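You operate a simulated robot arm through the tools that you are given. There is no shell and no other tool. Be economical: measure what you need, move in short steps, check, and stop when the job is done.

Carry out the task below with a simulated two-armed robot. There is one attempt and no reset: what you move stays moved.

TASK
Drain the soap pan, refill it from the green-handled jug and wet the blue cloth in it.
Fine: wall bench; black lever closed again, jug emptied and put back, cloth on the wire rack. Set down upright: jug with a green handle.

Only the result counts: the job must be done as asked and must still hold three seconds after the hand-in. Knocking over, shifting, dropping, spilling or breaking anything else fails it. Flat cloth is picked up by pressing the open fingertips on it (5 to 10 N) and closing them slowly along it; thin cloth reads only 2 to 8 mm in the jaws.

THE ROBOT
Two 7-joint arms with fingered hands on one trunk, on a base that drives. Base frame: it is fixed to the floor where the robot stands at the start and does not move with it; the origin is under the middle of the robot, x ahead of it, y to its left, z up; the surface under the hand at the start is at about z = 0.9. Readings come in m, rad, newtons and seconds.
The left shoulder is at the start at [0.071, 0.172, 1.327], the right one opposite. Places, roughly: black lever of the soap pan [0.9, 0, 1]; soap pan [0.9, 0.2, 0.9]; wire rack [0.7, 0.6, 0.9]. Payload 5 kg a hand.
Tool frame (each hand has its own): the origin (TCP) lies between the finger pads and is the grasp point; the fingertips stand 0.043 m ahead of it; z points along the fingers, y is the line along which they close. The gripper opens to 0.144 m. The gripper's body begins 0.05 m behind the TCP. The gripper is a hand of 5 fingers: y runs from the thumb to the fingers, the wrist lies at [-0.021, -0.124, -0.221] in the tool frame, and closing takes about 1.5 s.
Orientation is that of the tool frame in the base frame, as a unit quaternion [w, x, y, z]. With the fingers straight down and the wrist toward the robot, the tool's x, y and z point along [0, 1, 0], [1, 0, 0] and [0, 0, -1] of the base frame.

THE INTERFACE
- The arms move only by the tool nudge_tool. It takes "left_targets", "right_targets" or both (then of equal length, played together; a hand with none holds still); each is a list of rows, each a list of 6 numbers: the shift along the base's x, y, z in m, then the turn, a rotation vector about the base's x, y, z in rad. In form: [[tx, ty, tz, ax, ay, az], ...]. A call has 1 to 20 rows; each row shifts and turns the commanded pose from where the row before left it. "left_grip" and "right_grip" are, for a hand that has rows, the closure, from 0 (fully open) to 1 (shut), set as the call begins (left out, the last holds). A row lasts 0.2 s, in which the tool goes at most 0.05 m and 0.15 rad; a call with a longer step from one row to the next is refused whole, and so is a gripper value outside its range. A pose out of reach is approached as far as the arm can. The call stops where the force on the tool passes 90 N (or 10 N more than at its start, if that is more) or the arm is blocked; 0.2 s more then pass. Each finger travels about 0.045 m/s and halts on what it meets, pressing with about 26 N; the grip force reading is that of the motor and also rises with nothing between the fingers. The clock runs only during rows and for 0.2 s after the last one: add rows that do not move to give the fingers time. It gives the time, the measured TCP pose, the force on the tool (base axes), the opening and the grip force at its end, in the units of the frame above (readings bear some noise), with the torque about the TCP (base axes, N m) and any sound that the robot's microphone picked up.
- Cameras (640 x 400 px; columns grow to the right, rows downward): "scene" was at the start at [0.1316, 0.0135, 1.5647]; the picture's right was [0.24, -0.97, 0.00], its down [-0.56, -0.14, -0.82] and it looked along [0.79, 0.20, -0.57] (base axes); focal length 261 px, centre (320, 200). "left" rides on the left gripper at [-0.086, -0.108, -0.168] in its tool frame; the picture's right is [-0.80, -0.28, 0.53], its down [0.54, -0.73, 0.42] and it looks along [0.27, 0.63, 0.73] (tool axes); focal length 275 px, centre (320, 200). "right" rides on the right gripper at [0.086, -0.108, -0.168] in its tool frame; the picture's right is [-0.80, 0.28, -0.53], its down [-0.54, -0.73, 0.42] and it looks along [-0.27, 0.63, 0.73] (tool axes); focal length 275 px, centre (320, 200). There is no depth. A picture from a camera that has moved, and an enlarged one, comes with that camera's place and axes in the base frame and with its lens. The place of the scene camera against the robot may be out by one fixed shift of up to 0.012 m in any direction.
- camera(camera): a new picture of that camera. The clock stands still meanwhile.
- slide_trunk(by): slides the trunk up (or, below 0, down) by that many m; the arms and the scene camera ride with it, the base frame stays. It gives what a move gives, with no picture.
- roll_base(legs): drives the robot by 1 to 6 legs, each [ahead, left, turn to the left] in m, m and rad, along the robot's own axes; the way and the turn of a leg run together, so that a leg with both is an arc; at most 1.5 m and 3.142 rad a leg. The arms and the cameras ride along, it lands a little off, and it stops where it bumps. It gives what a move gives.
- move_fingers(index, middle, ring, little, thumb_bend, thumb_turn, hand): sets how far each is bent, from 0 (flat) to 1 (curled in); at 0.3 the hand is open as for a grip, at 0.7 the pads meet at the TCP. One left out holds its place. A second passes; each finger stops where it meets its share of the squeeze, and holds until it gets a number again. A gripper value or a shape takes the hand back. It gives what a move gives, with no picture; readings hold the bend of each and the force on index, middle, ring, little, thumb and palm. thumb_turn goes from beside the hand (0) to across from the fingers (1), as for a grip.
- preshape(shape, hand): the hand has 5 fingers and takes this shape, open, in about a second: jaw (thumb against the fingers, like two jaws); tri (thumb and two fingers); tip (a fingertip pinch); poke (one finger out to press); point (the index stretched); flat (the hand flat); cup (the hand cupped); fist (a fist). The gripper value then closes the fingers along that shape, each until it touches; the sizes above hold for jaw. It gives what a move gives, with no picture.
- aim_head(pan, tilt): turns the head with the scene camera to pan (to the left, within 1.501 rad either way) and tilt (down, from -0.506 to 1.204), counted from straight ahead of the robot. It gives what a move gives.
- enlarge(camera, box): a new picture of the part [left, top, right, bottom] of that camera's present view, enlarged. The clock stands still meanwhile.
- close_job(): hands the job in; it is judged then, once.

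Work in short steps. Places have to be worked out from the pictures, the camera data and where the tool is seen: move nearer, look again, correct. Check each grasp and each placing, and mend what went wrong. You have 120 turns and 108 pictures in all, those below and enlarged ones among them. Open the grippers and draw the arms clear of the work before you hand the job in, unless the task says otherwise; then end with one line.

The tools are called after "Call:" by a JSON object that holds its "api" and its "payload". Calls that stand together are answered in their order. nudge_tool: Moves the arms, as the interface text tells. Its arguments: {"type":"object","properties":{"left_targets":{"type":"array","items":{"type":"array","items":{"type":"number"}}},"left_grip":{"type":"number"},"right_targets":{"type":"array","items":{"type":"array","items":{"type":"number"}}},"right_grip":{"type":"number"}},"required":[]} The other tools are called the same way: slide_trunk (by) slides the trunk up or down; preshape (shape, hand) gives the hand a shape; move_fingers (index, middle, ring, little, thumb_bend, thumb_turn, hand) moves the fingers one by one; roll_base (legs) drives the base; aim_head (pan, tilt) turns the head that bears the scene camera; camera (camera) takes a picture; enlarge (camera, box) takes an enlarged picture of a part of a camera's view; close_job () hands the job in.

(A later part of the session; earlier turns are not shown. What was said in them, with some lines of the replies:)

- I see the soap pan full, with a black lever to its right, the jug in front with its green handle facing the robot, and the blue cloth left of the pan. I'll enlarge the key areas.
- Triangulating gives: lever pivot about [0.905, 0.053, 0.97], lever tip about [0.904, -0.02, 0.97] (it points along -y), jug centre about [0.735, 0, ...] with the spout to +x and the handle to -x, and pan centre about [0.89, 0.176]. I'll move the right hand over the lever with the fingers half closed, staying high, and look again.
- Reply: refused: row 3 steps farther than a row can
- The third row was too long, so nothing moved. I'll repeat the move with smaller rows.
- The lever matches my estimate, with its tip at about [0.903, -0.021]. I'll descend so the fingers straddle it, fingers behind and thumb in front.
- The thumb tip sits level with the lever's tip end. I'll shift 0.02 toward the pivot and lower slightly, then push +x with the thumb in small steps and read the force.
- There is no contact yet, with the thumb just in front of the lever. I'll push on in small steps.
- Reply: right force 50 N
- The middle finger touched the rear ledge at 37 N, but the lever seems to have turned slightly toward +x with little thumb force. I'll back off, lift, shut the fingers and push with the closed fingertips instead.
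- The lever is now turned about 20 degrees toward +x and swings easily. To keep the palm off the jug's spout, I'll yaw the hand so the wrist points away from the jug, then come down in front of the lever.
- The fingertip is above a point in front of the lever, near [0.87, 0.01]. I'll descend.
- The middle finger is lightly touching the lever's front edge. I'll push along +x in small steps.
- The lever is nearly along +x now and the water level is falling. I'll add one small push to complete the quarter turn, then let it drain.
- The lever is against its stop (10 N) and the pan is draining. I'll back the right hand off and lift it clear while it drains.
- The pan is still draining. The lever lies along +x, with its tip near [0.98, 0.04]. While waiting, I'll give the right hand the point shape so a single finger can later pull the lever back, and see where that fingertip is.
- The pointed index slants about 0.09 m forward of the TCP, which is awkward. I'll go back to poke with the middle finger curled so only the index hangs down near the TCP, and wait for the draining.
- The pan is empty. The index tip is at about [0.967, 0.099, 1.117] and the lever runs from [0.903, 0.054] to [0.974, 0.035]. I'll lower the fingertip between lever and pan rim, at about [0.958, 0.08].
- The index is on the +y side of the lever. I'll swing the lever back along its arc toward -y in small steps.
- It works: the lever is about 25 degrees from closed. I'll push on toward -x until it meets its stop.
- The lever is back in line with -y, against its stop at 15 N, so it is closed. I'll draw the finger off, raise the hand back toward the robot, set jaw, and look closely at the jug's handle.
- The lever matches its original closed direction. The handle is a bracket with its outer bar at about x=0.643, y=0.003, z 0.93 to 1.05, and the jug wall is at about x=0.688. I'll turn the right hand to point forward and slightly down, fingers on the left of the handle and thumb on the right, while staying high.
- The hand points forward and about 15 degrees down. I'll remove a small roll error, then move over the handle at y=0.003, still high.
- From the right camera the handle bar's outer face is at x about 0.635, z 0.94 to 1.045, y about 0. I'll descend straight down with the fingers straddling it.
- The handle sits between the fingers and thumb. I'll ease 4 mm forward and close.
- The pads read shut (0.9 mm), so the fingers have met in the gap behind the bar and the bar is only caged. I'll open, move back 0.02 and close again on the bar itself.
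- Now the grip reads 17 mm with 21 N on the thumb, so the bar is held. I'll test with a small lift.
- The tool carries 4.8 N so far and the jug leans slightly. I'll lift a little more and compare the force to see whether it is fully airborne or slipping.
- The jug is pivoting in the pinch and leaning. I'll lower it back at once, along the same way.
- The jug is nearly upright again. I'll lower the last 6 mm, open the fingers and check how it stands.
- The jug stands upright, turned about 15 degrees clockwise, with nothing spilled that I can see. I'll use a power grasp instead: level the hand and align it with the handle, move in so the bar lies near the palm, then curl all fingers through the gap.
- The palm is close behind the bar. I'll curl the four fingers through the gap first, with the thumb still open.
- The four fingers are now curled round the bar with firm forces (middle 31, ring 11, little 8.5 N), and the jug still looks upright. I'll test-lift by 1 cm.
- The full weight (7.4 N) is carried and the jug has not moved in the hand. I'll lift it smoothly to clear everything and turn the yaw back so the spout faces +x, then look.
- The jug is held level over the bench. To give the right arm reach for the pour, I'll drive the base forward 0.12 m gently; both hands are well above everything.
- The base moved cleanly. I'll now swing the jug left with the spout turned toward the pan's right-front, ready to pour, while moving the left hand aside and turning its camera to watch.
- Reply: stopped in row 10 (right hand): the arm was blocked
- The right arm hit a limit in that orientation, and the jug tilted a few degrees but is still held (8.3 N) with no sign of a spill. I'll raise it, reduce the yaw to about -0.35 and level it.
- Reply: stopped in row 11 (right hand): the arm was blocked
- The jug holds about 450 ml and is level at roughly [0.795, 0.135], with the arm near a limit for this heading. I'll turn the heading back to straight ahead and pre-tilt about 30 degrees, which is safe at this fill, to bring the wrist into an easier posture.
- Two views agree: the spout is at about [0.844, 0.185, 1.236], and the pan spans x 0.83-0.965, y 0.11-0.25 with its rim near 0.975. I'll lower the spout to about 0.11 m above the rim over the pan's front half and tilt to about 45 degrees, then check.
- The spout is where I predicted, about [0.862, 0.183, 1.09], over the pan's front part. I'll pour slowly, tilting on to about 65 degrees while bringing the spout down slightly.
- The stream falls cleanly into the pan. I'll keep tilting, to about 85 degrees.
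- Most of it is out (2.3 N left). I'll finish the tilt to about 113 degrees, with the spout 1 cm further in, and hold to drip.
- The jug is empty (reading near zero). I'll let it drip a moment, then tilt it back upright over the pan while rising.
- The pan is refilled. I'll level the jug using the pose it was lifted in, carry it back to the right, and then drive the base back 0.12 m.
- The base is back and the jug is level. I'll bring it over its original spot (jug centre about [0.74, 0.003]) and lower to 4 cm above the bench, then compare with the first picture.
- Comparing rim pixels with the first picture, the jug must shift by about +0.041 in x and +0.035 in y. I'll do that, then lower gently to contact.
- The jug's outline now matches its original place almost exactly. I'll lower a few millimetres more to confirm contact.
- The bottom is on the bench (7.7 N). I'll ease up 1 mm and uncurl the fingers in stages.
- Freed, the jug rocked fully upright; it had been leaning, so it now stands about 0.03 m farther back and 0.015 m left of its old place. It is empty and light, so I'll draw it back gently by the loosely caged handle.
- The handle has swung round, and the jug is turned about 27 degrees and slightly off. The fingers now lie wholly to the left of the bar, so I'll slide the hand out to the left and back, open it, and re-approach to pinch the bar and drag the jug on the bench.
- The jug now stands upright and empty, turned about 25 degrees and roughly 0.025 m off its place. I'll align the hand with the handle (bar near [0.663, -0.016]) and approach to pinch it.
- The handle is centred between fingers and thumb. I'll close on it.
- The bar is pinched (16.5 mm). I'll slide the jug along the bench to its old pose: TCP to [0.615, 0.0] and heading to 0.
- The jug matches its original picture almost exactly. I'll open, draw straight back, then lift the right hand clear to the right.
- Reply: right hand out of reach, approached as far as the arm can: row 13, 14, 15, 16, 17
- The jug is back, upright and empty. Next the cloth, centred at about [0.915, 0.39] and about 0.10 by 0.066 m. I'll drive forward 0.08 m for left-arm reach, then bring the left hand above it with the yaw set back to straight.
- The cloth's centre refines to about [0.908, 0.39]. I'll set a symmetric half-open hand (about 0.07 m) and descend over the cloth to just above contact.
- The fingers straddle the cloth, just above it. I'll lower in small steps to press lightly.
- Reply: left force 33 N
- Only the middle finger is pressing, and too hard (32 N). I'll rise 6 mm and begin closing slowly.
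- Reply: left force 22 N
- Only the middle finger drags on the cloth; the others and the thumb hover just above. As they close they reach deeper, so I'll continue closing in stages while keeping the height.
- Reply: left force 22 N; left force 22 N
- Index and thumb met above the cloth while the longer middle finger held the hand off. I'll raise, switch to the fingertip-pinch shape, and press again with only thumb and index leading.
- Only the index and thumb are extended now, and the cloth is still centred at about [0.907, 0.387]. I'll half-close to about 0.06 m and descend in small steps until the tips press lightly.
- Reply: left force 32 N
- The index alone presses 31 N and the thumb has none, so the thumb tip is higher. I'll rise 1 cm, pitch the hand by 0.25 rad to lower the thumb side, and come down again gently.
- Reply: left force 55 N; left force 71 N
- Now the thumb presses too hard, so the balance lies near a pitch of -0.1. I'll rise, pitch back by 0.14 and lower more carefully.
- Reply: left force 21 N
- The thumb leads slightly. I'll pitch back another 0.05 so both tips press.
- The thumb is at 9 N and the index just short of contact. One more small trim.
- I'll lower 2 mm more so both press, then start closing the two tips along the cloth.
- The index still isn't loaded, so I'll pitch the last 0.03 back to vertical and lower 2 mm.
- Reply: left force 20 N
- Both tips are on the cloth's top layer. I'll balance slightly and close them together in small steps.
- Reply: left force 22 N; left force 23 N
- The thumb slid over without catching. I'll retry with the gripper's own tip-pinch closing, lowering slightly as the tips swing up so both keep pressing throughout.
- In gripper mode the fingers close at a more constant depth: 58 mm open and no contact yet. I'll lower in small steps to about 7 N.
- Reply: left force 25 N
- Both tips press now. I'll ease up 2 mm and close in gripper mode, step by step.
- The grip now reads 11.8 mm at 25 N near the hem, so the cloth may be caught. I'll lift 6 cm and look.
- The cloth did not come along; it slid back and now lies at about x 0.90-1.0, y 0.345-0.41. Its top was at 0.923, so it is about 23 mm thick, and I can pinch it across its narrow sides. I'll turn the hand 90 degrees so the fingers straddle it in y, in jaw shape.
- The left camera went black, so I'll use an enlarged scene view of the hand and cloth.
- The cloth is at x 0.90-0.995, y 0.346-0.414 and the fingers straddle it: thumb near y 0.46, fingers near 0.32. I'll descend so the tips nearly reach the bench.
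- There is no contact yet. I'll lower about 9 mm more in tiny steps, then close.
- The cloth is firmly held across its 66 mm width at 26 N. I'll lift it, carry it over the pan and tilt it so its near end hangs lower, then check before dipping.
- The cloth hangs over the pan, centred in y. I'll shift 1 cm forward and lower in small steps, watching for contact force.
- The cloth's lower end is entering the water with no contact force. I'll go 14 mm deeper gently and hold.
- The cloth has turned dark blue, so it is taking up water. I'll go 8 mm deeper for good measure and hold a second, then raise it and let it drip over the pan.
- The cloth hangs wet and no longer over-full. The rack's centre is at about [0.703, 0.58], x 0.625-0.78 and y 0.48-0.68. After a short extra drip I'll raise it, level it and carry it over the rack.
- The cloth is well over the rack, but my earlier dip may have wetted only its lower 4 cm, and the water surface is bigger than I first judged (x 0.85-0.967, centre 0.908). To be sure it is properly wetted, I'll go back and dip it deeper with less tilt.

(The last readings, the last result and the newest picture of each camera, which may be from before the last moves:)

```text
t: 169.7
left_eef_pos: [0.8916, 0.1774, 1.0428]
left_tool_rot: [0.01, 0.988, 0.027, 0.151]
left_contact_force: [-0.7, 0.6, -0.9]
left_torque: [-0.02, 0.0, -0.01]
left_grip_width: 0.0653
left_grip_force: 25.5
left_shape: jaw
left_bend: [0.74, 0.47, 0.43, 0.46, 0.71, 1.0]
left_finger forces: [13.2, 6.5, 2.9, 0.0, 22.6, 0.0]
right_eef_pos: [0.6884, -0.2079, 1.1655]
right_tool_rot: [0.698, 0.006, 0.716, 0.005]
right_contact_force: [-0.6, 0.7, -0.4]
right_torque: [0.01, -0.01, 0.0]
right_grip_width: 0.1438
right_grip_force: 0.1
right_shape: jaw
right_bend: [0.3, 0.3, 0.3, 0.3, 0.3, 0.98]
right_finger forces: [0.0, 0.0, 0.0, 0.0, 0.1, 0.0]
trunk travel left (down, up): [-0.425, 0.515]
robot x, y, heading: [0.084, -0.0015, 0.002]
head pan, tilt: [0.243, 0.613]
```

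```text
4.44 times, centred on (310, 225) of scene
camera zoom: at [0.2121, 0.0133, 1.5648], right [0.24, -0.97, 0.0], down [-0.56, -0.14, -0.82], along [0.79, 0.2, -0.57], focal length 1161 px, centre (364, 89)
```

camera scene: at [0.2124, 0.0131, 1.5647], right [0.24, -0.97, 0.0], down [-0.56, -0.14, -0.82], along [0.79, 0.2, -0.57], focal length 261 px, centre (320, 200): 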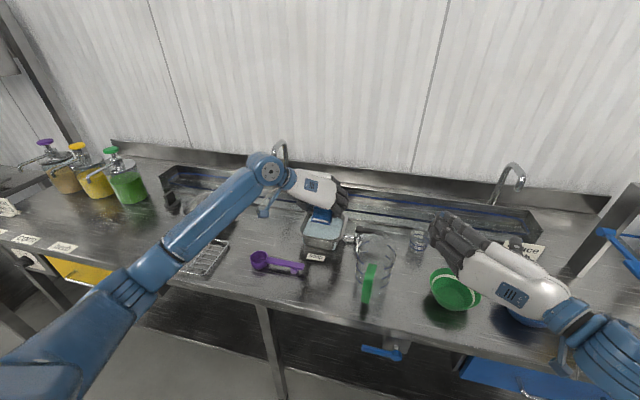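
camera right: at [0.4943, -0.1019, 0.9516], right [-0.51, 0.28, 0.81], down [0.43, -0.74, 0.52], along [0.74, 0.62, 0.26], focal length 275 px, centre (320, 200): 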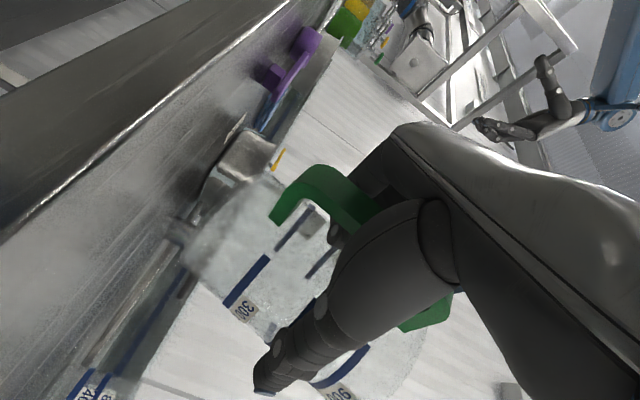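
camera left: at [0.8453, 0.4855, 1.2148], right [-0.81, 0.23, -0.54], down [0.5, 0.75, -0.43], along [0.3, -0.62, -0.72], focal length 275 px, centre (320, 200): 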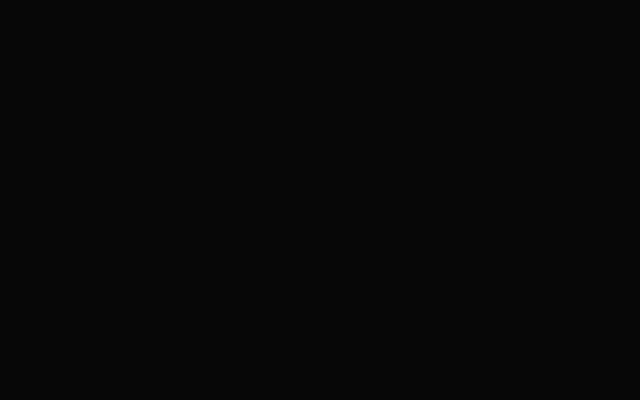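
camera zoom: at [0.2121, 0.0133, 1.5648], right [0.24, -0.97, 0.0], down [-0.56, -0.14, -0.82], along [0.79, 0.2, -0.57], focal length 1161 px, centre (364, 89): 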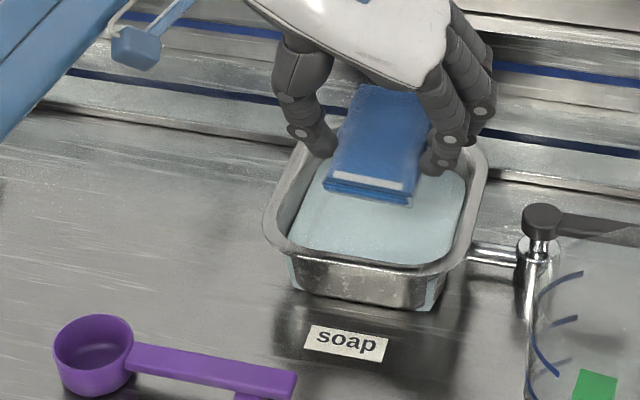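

The cloth is centred over the pan. I'll lower it step by step, watching the force.

Call:
{"api": "nudge_tool", "payload": {"left_targets": [[0, -0.001, -0.015, 0, 0, 0], [0, 0, -0.015, 0, 0, 0], [0, 0, -0.01, 0, 0, 0], [0, 0, -0.008, 0, 0, 0], [0, 0, 0, 0, 0, 0]]}}

Call:
{"api": "nudge_tool", "payload": {"left_targets": [[0, 0, -0.005, 0, 0, 0], [0, 0, -0.004, 0, 0, 0], [0, 0, 0, 0, 0, 0]]}}

Call:
{"api": "nudge_tool", "payload": {"left_targets": [[0, 0, -0.004, 0, 0, 0], [0, 0, -0.004, 0, 0, 0], [0, 0, 0, 0, 0, 0], [0, 0, 0, 0, 0, 0], [0, 0, 0, 0, 0, 0], [0, 0, 0, 0, 0, 0], [0, 0, 0, 0, 0, 0], [0, 0, 0, 0, 0, 0], [0, 0, 0, 0, 0, 0]]}}

```text
t: 170.9
left_eef_pos: [0.8912, 0.1748, 0.9942]
left_tool_rot: [0.01, 0.988, 0.027, 0.15]
left_contact_force: [0.4, -0.9, 0.7]
left_torque: [0.01, 0.0, 0.01]
left_grip_width: 0.0655
left_grip_force: 26.6
left_shape: jaw
left_bend: [0.74, 0.47, 0.43, 0.46, 0.71, 1.0]
left_finger forces: [13.1, 6.5, 3.0, 0.0, 22.7, 0.1]
right_eef_pos: [0.6881, -0.2088, 1.1642]
right_tool_rot: [0.698, 0.005, 0.717, 0.004]
right_contact_force: [0.2, 0.3, -0.1]
right_torque: [0.02, -0.01, 0.0]
right_grip_width: 0.1438
right_grip_force: 0.1
right_shape: jaw
right_bend: [0.3, 0.3, 0.3, 0.3, 0.3, 0.98]
right_finger forces: [0.0, 0.1, 0.0, 0.1, 0.0, 0.0]
trunk travel left (down, up): [-0.425, 0.515]
robot x, y, heading: [0.0835, -0.0001, -0.003]
head pan, tilt: [0.243, 0.613]
```

```text
t: 171.7
left_eef_pos: [0.8916, 0.1762, 0.9871]
left_tool_rot: [0.01, 0.988, 0.027, 0.151]
left_contact_force: [0.1, 2.4, 5.8]
left_torque: [-0.33, -0.13, 0.03]
left_grip_width: 0.0654
left_grip_force: 26.1
left_shape: jaw
left_bend: [0.74, 0.47, 0.43, 0.46, 0.71, 1.0]
left_finger forces: [12.9, 13.4, 3.0, 0.0, 23.4, 0.1]
right_eef_pos: [0.6882, -0.2078, 1.1647]
right_tool_rot: [0.698, 0.005, 0.716, 0.004]
right_contact_force: [-0.9, -0.6, 0.0]
right_torque: [0.03, -0.04, 0.01]
right_grip_width: 0.1436
right_grip_force: 0.1
right_shape: jaw
right_bend: [0.3, 0.3, 0.3, 0.3, 0.3, 0.98]
right_finger forces: [0.1, 0.0, 0.0, 0.1, 0.0, 0.0]
trunk travel left (down, up): [-0.425, 0.515]
robot x, y, heading: [0.0809, 0.0005, -0.001]
head pan, tilt: [0.243, 0.613]
```

```text
t: 173.7
left_eef_pos: [0.8895, 0.1762, 0.9817]
left_tool_rot: [0.012, 0.988, 0.025, 0.153]
left_contact_force: [0.1, 8.9, 41.2]
left_torque: [-2.42, -1.04, 0.21]
left_grip_width: 0.0662
left_grip_force: 26.5
left_shape: jaw
left_bend: [0.74, 0.46, 0.44, 0.46, 0.71, 0.99]
left_finger forces: [13.2, 51.3, 3.0, 0.0, 25.7, 0.0]
right_eef_pos: [0.6846, -0.2073, 1.1675]
right_tool_rot: [0.7, 0.006, 0.714, 0.005]
right_contact_force: [0.2, -0.5, 0.4]
right_torque: [0.01, -0.01, 0.03]
right_grip_width: 0.144
right_grip_force: 0.1
right_shape: jaw
right_bend: [0.3, 0.3, 0.3, 0.3, 0.3, 0.98]
right_finger forces: [0.0, 0.0, 0.0, 0.0, 0.0, 0.1]
trunk travel left (down, up): [-0.425, 0.515]
robot x, y, heading: [0.081, 0.0005, -0.002]
head pan, tilt: [0.243, 0.613]
```

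The middle finger came down on the pan's right rim (41 N straight down). I'll raise at once, shift 8 mm to the left, and lower again with a check.

Call:
{"api": "nudge_tool", "payload": {"left_targets": [[0, 0, 0.02, 0, 0, 0], [0, 0.004, 0, 0, 0, 0], [0, 0.004, 0, 0, 0, 0], [0, 0, -0.006, 0, 0, 0], [0, 0, -0.005, 0, 0, 0], [0, 0, 0, 0, 0, 0]]}}

```text
t: 175.1
left_eef_pos: [0.8917, 0.1835, 0.986]
left_tool_rot: [0.01, 0.988, 0.026, 0.149]
left_contact_force: [-0.5, -0.3, -0.8]
left_torque: [-0.01, 0.03, 0.0]
left_grip_width: 0.0652
left_grip_force: 26.3
left_shape: jaw
left_bend: [0.74, 0.47, 0.44, 0.46, 0.71, 0.99]
left_finger forces: [13.8, 6.5, 3.7, 0.0, 24.3, 0.0]
right_eef_pos: [0.6879, -0.209, 1.1648]
right_tool_rot: [0.699, 0.005, 0.716, 0.005]
right_contact_force: [-0.1, 0.8, -0.5]
right_torque: [0.02, 0.01, -0.02]
right_grip_width: 0.1439
right_grip_force: 0.1
right_shape: jaw
right_bend: [0.3, 0.3, 0.3, 0.3, 0.3, 0.98]
right_finger forces: [0.0, 0.1, 0.0, 0.0, 0.0, 0.1]
trunk travel left (down, up): [-0.425, 0.515]
robot x, y, heading: [0.0777, 0.0026, 0.001]
head pan, tilt: [0.243, 0.613]
```

No contact now at 0.986. I'll go 4 mm lower, check, and hold.

Call:
{"api": "nudge_tool", "payload": {"left_targets": [[0, 0.001, -0.002, 0, 0, 0], [0, 0.001, -0.002, 0, 0, 0], [0, 0, 0, 0, 0, 0]]}}

```text
t: 175.9
left_eef_pos: [0.8904, 0.1853, 0.9827]
left_tool_rot: [0.01, 0.988, 0.026, 0.149]
left_contact_force: [1.2, -2.6, 2.4]
left_torque: [0.08, 0.03, 0.03]
left_grip_width: 0.0649
left_grip_force: 25.6
left_shape: jaw
left_bend: [0.74, 0.47, 0.44, 0.46, 0.71, 0.99]
left_finger forces: [14.8, 7.0, 3.9, 0.0, 29.7, 0.0]
right_eef_pos: [0.6874, -0.2077, 1.1647]
right_tool_rot: [0.699, 0.006, 0.715, 0.004]
right_contact_force: [0.5, -0.9, 0.0]
right_torque: [0.0, 0.0, 0.02]
right_grip_width: 0.1439
right_grip_force: 0.1
right_shape: jaw
right_bend: [0.3, 0.3, 0.3, 0.3, 0.3, 0.98]
right_finger forces: [0.0, 0.1, 0.1, 0.0, 0.0, 0.0]
trunk travel left (down, up): [-0.425, 0.515]
robot x, y, heading: [0.0763, -0.0017, -0.001]
head pan, tilt: [0.243, 0.613]
```

The thumb now touches the left wall lightly, so this is deep enough (the cloth's underside is at about 0.92-0.935). I'll ease off 1 mm, hold a second, then raise and let it drip over the pan.

Call:
{"api": "nudge_tool", "payload": {"left_targets": [[0, -0.0015, 0.0, 0, 0, 0], [0, 0, 0, 0, 0, 0], [0, 0, 0, 0, 0, 0], [0, 0, 0, 0, 0, 0], [0, 0, 0, 0, 0, 0], [0, 0, 0.01, 0, 0, 0], [0, -0.002, 0.015, 0, 0, 0], [0, -0.003, 0.02, 0, -0.05, 0], [0, 0, 0.02, 0, -0.1, 0], [0, 0, 0, 0, -0.1, 0], [0, 0, 0, 0, 0, 0], [0, 0, 0, 0, 0, 0], [0, 0, 0, 0, 0, 0], [0, 0, 0, 0, 0, 0], [0, 0, 0, 0, 0, 0], [0, 0, 0, 0, 0, 0], [0, 0, 0, 0, 0, 0], [0, 0, 0, 0, 0, 0], [0, 0, 0, 0, 0, 0], [0, 0, 0, 0, 0, 0]]}}

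Call:
{"api": "nudge_tool", "payload": {"left_targets": [[0, 0, 0, 0, 0, 0], [0, 0, 0, 0, 0, 0], [0, 0, 0, 0, 0, 0], [0, 0, 0, 0, 0, 0], [0, 0, 0, 0, 0, 0], [0, 0, 0, 0, 0, 0], [0, 0, 0, 0, 0, 0], [0, 0, 0, 0, 0, 0], [0, 0, 0, 0, 0, 0], [0, 0, 0, 0, 0, 0], [0, 0, 0, 0, 0, 0], [0, 0, 0, 0, 0, 0], [0, 0, 0, 0, 0, 0], [0, 0, 0, 0, 0, 0], [0, 0, 0, 0, 0, 0]]}}

```text
t: 180.1
left_eef_pos: [0.8918, 0.178, 1.046]
left_tool_rot: [0.013, 0.962, 0.025, 0.271]
left_contact_force: [0.1, -0.1, -0.4]
left_torque: [0.01, 0.04, 0.0]
left_grip_width: 0.0651
left_grip_force: 26.2
left_shape: jaw
left_bend: [0.74, 0.47, 0.44, 0.46, 0.71, 0.99]
left_finger forces: [14.0, 6.6, 3.4, 0.1, 24.0, 0.0]
right_eef_pos: [0.6885, -0.2075, 1.1643]
right_tool_rot: [0.699, 0.005, 0.715, 0.004]
right_contact_force: [0.3, -0.6, 0.3]
right_torque: [-0.02, 0.03, 0.0]
right_grip_width: 0.1439
right_grip_force: 0.0
right_shape: jaw
right_bend: [0.3, 0.3, 0.3, 0.3, 0.3, 0.98]
right_finger forces: [0.1, 0.0, 0.0, 0.1, 0.0, 0.1]
trunk travel left (down, up): [-0.425, 0.515]
robot x, y, heading: [0.0803, -0.0024, -0.002]
head pan, tilt: [0.243, 0.613]
```

```text
t: 183.3
left_eef_pos: [0.8924, 0.1784, 1.0472]
left_tool_rot: [0.013, 0.962, 0.024, 0.272]
left_contact_force: [-1.0, 0.0, 0.2]
left_torque: [-0.01, 0.01, -0.01]
left_grip_width: 0.0652
left_grip_force: 26.1
left_shape: jaw
left_bend: [0.74, 0.47, 0.44, 0.46, 0.71, 0.99]
left_finger forces: [14.1, 6.5, 3.4, 0.0, 24.0, 0.0]
right_eef_pos: [0.6878, -0.2072, 1.164]
right_tool_rot: [0.698, 0.006, 0.716, 0.004]
right_contact_force: [-0.1, 0.5, -0.3]
right_torque: [0.01, -0.02, -0.02]
right_grip_width: 0.1438
right_grip_force: 0.1
right_shape: jaw
right_bend: [0.3, 0.3, 0.3, 0.3, 0.3, 0.98]
right_finger forces: [0.0, 0.0, 0.0, 0.1, 0.0, 0.0]
trunk travel left (down, up): [-0.425, 0.515]
robot x, y, heading: [0.0816, -0.0005, -0.002]
head pan, tilt: [0.243, 0.613]
```

It has dripped off for several seconds. I'll carry it to the rack, level it, and lower to about 2 cm above the wires.

Call:
{"api": "nudge_tool", "payload": {"left_targets": [[0, 0, 0.03, 0, 0, 0], [0, 0, 0.04, 0, 0, 0], [0, 0, 0.01, 0, 0, 0], [-0.015, 0.03, 0, 0, 0.05, 0], [-0.016, 0.035, 0, 0, 0.05, 0], [-0.016, 0.035, 0, 0, 0.05, 0], [-0.016, 0.035, 0, 0, 0.05, 0], [-0.016, 0.035, 0, 0, 0.05, 0], [-0.016, 0.035, 0, 0, 0.05, 0], [-0.016, 0.035, 0, 0, 0.05, 0], [-0.016, 0.035, 0, 0, 0.05, 0], [-0.016, 0.035, 0, 0, 0.05, 0], [-0.016, 0.035, 0, 0, 0.05, 0], [-0.016, 0.035, 0, 0, 0.05, 0], [-0.017, 0.017, 0, 0, 0, 0], [0, 0, -0.035, 0, 0, 0], [0, 0, -0.035, 0, 0, 0], [0, 0, -0.035, 0, 0, 0], [0, 0, -0.025, 0, 0, 0], [0, 0, 0, 0, 0, 0]]}}

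Call:
{"api": "nudge_tool", "payload": {"left_targets": [[0, 0, -0.005, 0, 0, 0], [0, 0, -0.005, 0, 0, 0], [0, 0, 0, 0, 0, 0]]}}

```text
t: 187.5
left_eef_pos: [0.6989, 0.5763, 0.9973]
left_tool_rot: [0.007, 1.0, 0.027, 0.001]
left_contact_force: [-0.4, -0.5, -0.8]
left_torque: [0.0, 0.0, -0.04]
left_grip_width: 0.0648
left_grip_force: 25.4
left_shape: jaw
left_bend: [0.74, 0.47, 0.44, 0.46, 0.71, 0.99]
left_finger forces: [14.0, 6.4, 3.2, 0.0, 23.7, 0.0]
right_eef_pos: [0.688, -0.2079, 1.1646]
right_tool_rot: [0.699, 0.006, 0.715, 0.004]
right_contact_force: [0.0, -0.7, 0.4]
right_torque: [-0.01, 0.0, -0.03]
right_grip_width: 0.1439
right_grip_force: 0.1
right_shape: jaw
right_bend: [0.3, 0.3, 0.3, 0.3, 0.3, 0.98]
right_finger forces: [0.1, 0.0, 0.1, 0.0, 0.0, 0.1]
trunk travel left (down, up): [-0.425, 0.515]
robot x, y, heading: [0.0774, -0.0026, -0.0]
head pan, tilt: [0.243, 0.613]
```

```text
t: 188.3
left_eef_pos: [0.6999, 0.5756, 0.9884]
left_tool_rot: [0.006, 1.0, 0.027, 0.001]
left_contact_force: [0.2, 0.2, -0.2]
left_torque: [0.01, -0.01, -0.01]
left_grip_width: 0.0649
left_grip_force: 25.7
left_shape: jaw
left_bend: [0.74, 0.47, 0.44, 0.46, 0.71, 0.99]
left_finger forces: [14.0, 6.4, 3.1, 0.0, 23.6, 0.1]
right_eef_pos: [0.688, -0.2081, 1.1642]
right_tool_rot: [0.698, 0.005, 0.716, 0.004]
right_contact_force: [0.1, 0.1, 0.7]
right_torque: [-0.04, -0.03, 0.0]
right_grip_width: 0.1437
right_grip_force: 0.1
right_shape: jaw
right_bend: [0.3, 0.3, 0.3, 0.3, 0.3, 0.98]
right_finger forces: [0.0, 0.0, 0.0, 0.0, 0.1, 0.0]
trunk travel left (down, up): [-0.425, 0.515]
robot x, y, heading: [0.0814, 0.0009, 0.003]
head pan, tilt: [0.243, 0.613]
```

The cloth's underside is at about 0.937. I'll lower gently until it touches the wires.

Call:
{"api": "nudge_tool", "payload": {"left_targets": [[0, 0, -0.004, 0, 0, 0], [0, 0, -0.004, 0, 0, 0], [0, 0, -0.003, 0, 0, 0], [0, 0, 0, 0, 0, 0]]}}

Call:
{"api": "enlarge", "payload": {"camera": "scene", "box": [130, 190, 250, 280]}}

```text
t: 189.3
left_eef_pos: [0.7, 0.5763, 0.9768]
left_tool_rot: [0.006, 1.0, 0.027, 0.002]
left_contact_force: [1.3, 0.1, -0.2]
left_torque: [0.0, 0.01, 0.02]
left_grip_width: 0.0651
left_grip_force: 26.0
left_shape: jaw
left_bend: [0.74, 0.47, 0.44, 0.46, 0.71, 0.99]
left_finger forces: [14.0, 6.3, 3.2, 0.1, 23.6, 0.1]
right_eef_pos: [0.6885, -0.2075, 1.164]
right_tool_rot: [0.698, 0.005, 0.716, 0.004]
right_contact_force: [0.0, 0.8, -0.2]
right_torque: [0.02, 0.02, 0.02]
right_grip_width: 0.1441
right_grip_force: 0.0
right_shape: jaw
right_bend: [0.3, 0.3, 0.3, 0.3, 0.3, 0.98]
right_finger forces: [0.0, 0.0, 0.0, 0.1, 0.0, 0.0]
trunk travel left (down, up): [-0.425, 0.515]
robot x, y, heading: [0.081, 0.001, 0.001]
head pan, tilt: [0.243, 0.613]
```

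```text
4.44 times, centred on (190, 235) of scene
camera zoom: at [0.2123, 0.0132, 1.5648], right [0.24, -0.97, 0.0], down [-0.56, -0.14, -0.82], along [0.79, 0.2, -0.57], focal length 1161 px, centre (898, 44)
```

zoom: 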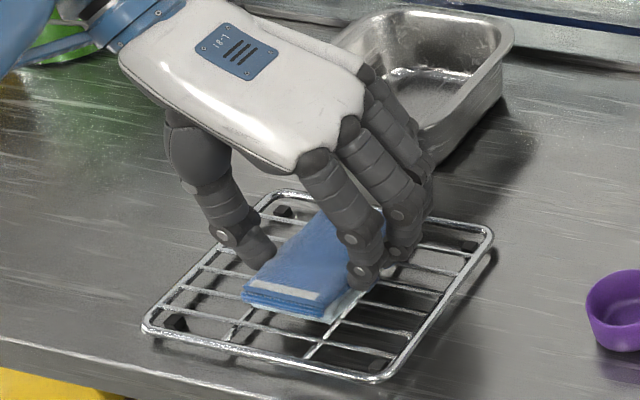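

The cloth is over the rack's middle with a small gap left. I'll continue down in 3 mm steps.

Call:
{"api": "nudge_tool", "payload": {"left_targets": [[0, 0, -0.003, 0, 0, 0], [0, 0, -0.003, 0, 0, 0], [0, 0, 0, 0, 0, 0]]}}

```text
t: 190.1
left_eef_pos: [0.6995, 0.575, 0.9704]
left_tool_rot: [0.006, 1.0, 0.027, 0.001]
left_contact_force: [-0.2, -0.2, -0.3]
left_torque: [-0.01, 0.02, 0.0]
left_grip_width: 0.0648
left_grip_force: 26.1
left_shape: jaw
left_bend: [0.74, 0.47, 0.44, 0.46, 0.71, 0.99]
left_finger forces: [14.0, 6.3, 3.2, 0.1, 23.6, 0.1]
right_eef_pos: [0.688, -0.2079, 1.1639]
right_tool_rot: [0.698, 0.005, 0.716, 0.005]
right_contact_force: [-0.1, -0.5, -0.4]
right_torque: [-0.01, -0.01, 0.02]
right_grip_width: 0.1437
right_grip_force: 0.0
right_shape: jaw
right_bend: [0.3, 0.3, 0.3, 0.3, 0.3, 0.98]
right_finger forces: [0.1, 0.0, 0.1, 0.1, 0.0, 0.0]
trunk travel left (down, up): [-0.425, 0.515]
robot x, y, heading: [0.0835, 0.0009, 0.001]
head pan, tilt: [0.243, 0.613]
```

Still no contact, with the underside at about 0.919. I'll lower another 4 mm.

Call:
{"api": "nudge_tool", "payload": {"left_targets": [[0, 0, -0.002, 0, 0, 0], [0, 0, -0.002, 0, 0, 0], [0, 0, 0, 0, 0, 0]]}}

```text
t: 190.9
left_eef_pos: [0.7005, 0.5755, 0.9677]
left_tool_rot: [0.007, 1.0, 0.028, 0.001]
left_contact_force: [0.5, 0.0, 4.3]
left_torque: [0.03, 0.0, 0.0]
left_grip_width: 0.0648
left_grip_force: 26.6
left_shape: jaw
left_bend: [0.74, 0.47, 0.44, 0.46, 0.71, 1.0]
left_finger forces: [14.0, 6.5, 3.2, 0.0, 23.9, 0.0]
right_eef_pos: [0.6865, -0.2081, 1.1654]
right_tool_rot: [0.699, 0.006, 0.715, 0.004]
right_contact_force: [-0.8, -0.2, -0.3]
right_torque: [-0.02, 0.02, 0.02]
right_grip_width: 0.1441
right_grip_force: 0.1
right_shape: jaw
right_bend: [0.3, 0.3, 0.3, 0.3, 0.3, 0.98]
right_finger forces: [0.1, 0.0, 0.0, 0.0, 0.1, 0.0]
trunk travel left (down, up): [-0.425, 0.515]
robot x, y, heading: [0.0822, 0.0031, -0.003]
head pan, tilt: [0.243, 0.613]
```

The cloth rests on the wires (4.3 N). I'll open and rise straight up.

Call:
{"api": "nudge_tool", "payload": {"left_targets": [[0, 0, 0, 0, 0, 0], [0, 0, 0, 0, 0, 0], [0, 0, 0, 0, 0, 0], [0, 0, 0, 0, 0, 0], [0, 0, 0, 0, 0, 0], [0, 0, 0.01, 0, 0, 0], [0, 0, 0.03, 0, 0, 0], [0, 0, 0.04, 0, 0, 0], [0, 0, 0.045, 0, 0, 0], [0, 0, 0.045, 0, 0, 0], [0, 0.01, 0.045, 0, 0, 0], [0, 0.03, 0.03, 0, 0, 0], [0, 0.03, 0.03, 0, 0, 0], [0, 0, 0, 0, 0, 0]], "left_grip": 0.2}}

Call:
{"api": "camera", "payload": {"camera": "scene"}}

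```text
t: 193.9
left_eef_pos: [0.7, 0.6472, 1.2423]
left_tool_rot: [0.006, 1.0, 0.027, -0.001]
left_contact_force: [-0.3, -1.4, 0.9]
left_torque: [0.01, -0.04, 0.02]
left_grip_width: 0.1148
left_grip_force: 0.0
left_shape: jaw
left_bend: [0.26, 0.34, 0.32, 0.33, 0.51, 0.99]
left_finger forces: [0.0, 0.0, 0.0, 0.0, 0.0, 0.0]
right_eef_pos: [0.689, -0.208, 1.1648]
right_tool_rot: [0.698, 0.005, 0.716, 0.004]
right_contact_force: [-0.2, -0.3, -0.1]
right_torque: [0.02, -0.02, 0.0]
right_grip_width: 0.1439
right_grip_force: 0.0
right_shape: jaw
right_bend: [0.3, 0.3, 0.3, 0.3, 0.3, 0.98]
right_finger forces: [0.0, 0.0, 0.1, 0.0, 0.1, 0.0]
trunk travel left (down, up): [-0.425, 0.515]
robot x, y, heading: [0.0811, 0.0034, 0.003]
head pan, tilt: [0.243, 0.613]
```

```text
1 pictures are left
camera scene: at [0.2126, 0.0129, 1.5647], right [0.24, -0.97, 0.0], down [-0.56, -0.14, -0.82], along [0.79, 0.2, -0.57], focal length 261 px, centre (320, 200)
```

scene: 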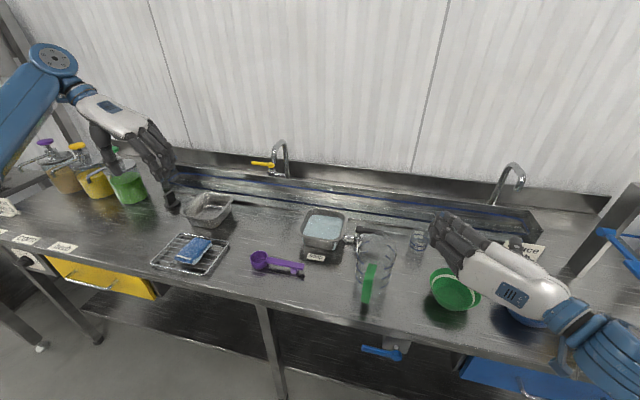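

The cloth lies on the rack, the pan is full and in place, the lever is closed, and the jug stands upright and empty in its spot. I'll back the robot off a little to draw both arms clear, then hand in.

Call:
{"api": "roll_base", "payload": {"legs": [[-0.12, 0, 0]]}}

Call:
{"api": "enlarge", "payload": {"camera": "scene", "box": [140, 160, 460, 320]}}

```text
t: 195.1
left_eef_pos: [0.5809, 0.6464, 1.2426]
left_tool_rot: [0.006, 1.0, 0.026, 0.0]
left_contact_force: [0.1, 0.0, 0.2]
left_torque: [0.0, -0.03, 0.01]
left_grip_width: 0.1149
left_grip_force: 0.1
left_shape: jaw
left_bend: [0.26, 0.34, 0.32, 0.33, 0.51, 0.99]
left_finger forces: [0.0, 0.0, 0.1, 0.0, 0.0, 0.0]
right_eef_pos: [0.5688, -0.2086, 1.1642]
right_tool_rot: [0.698, 0.006, 0.716, 0.004]
right_contact_force: [0.4, 0.1, 0.0]
right_torque: [-0.02, 0.0, -0.03]
right_grip_width: 0.1439
right_grip_force: 0.1
right_shape: jaw
right_bend: [0.3, 0.3, 0.3, 0.3, 0.3, 0.98]
right_finger forces: [0.0, 0.0, 0.1, 0.0, 0.1, 0.1]
trunk travel left (down, up): [-0.425, 0.515]
robot x, y, heading: [-0.0374, -0.0007, -0.003]
head pan, tilt: [0.243, 0.613]
```

```text
2.00 times, centred on (300, 240) of scene
camera zoom: at [0.0933, 0.0133, 1.5646], right [0.24, -0.97, 0.0], down [-0.56, -0.14, -0.82], along [0.79, 0.2, -0.58], focal length 522 px, centre (360, 120)
```

zoom: 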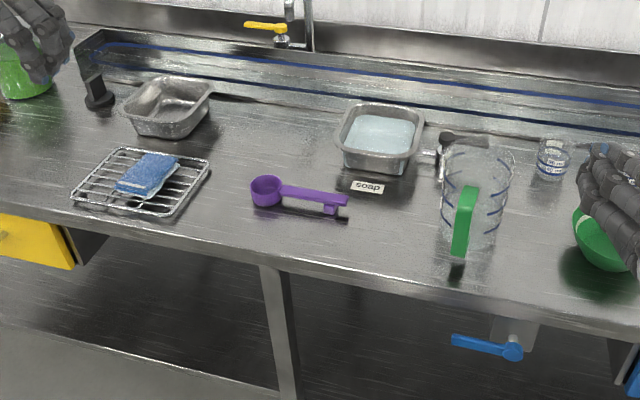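

Everything is in place: the pan is refilled, the lever is closed, the jug is upright and empty at its spot, and the cloth is on the rack with both hands clear. I'll hand in.

Call:
{"api": "close_job", "payload": {}}

```text
The job is handed in.
```

I handed the job in: the soap pan was drained and refilled from the green-handled jug, the black lever is closed, the empty jug stands upright in its place, and the cloth, dipped twice in the pan, is on the wire rack. In the second dip a finger pressed the pan's rim at 41 N; the pan didn't appear to move. I judged the wetting by immersion, because the pictures don't clearly show that the cloth is wet.
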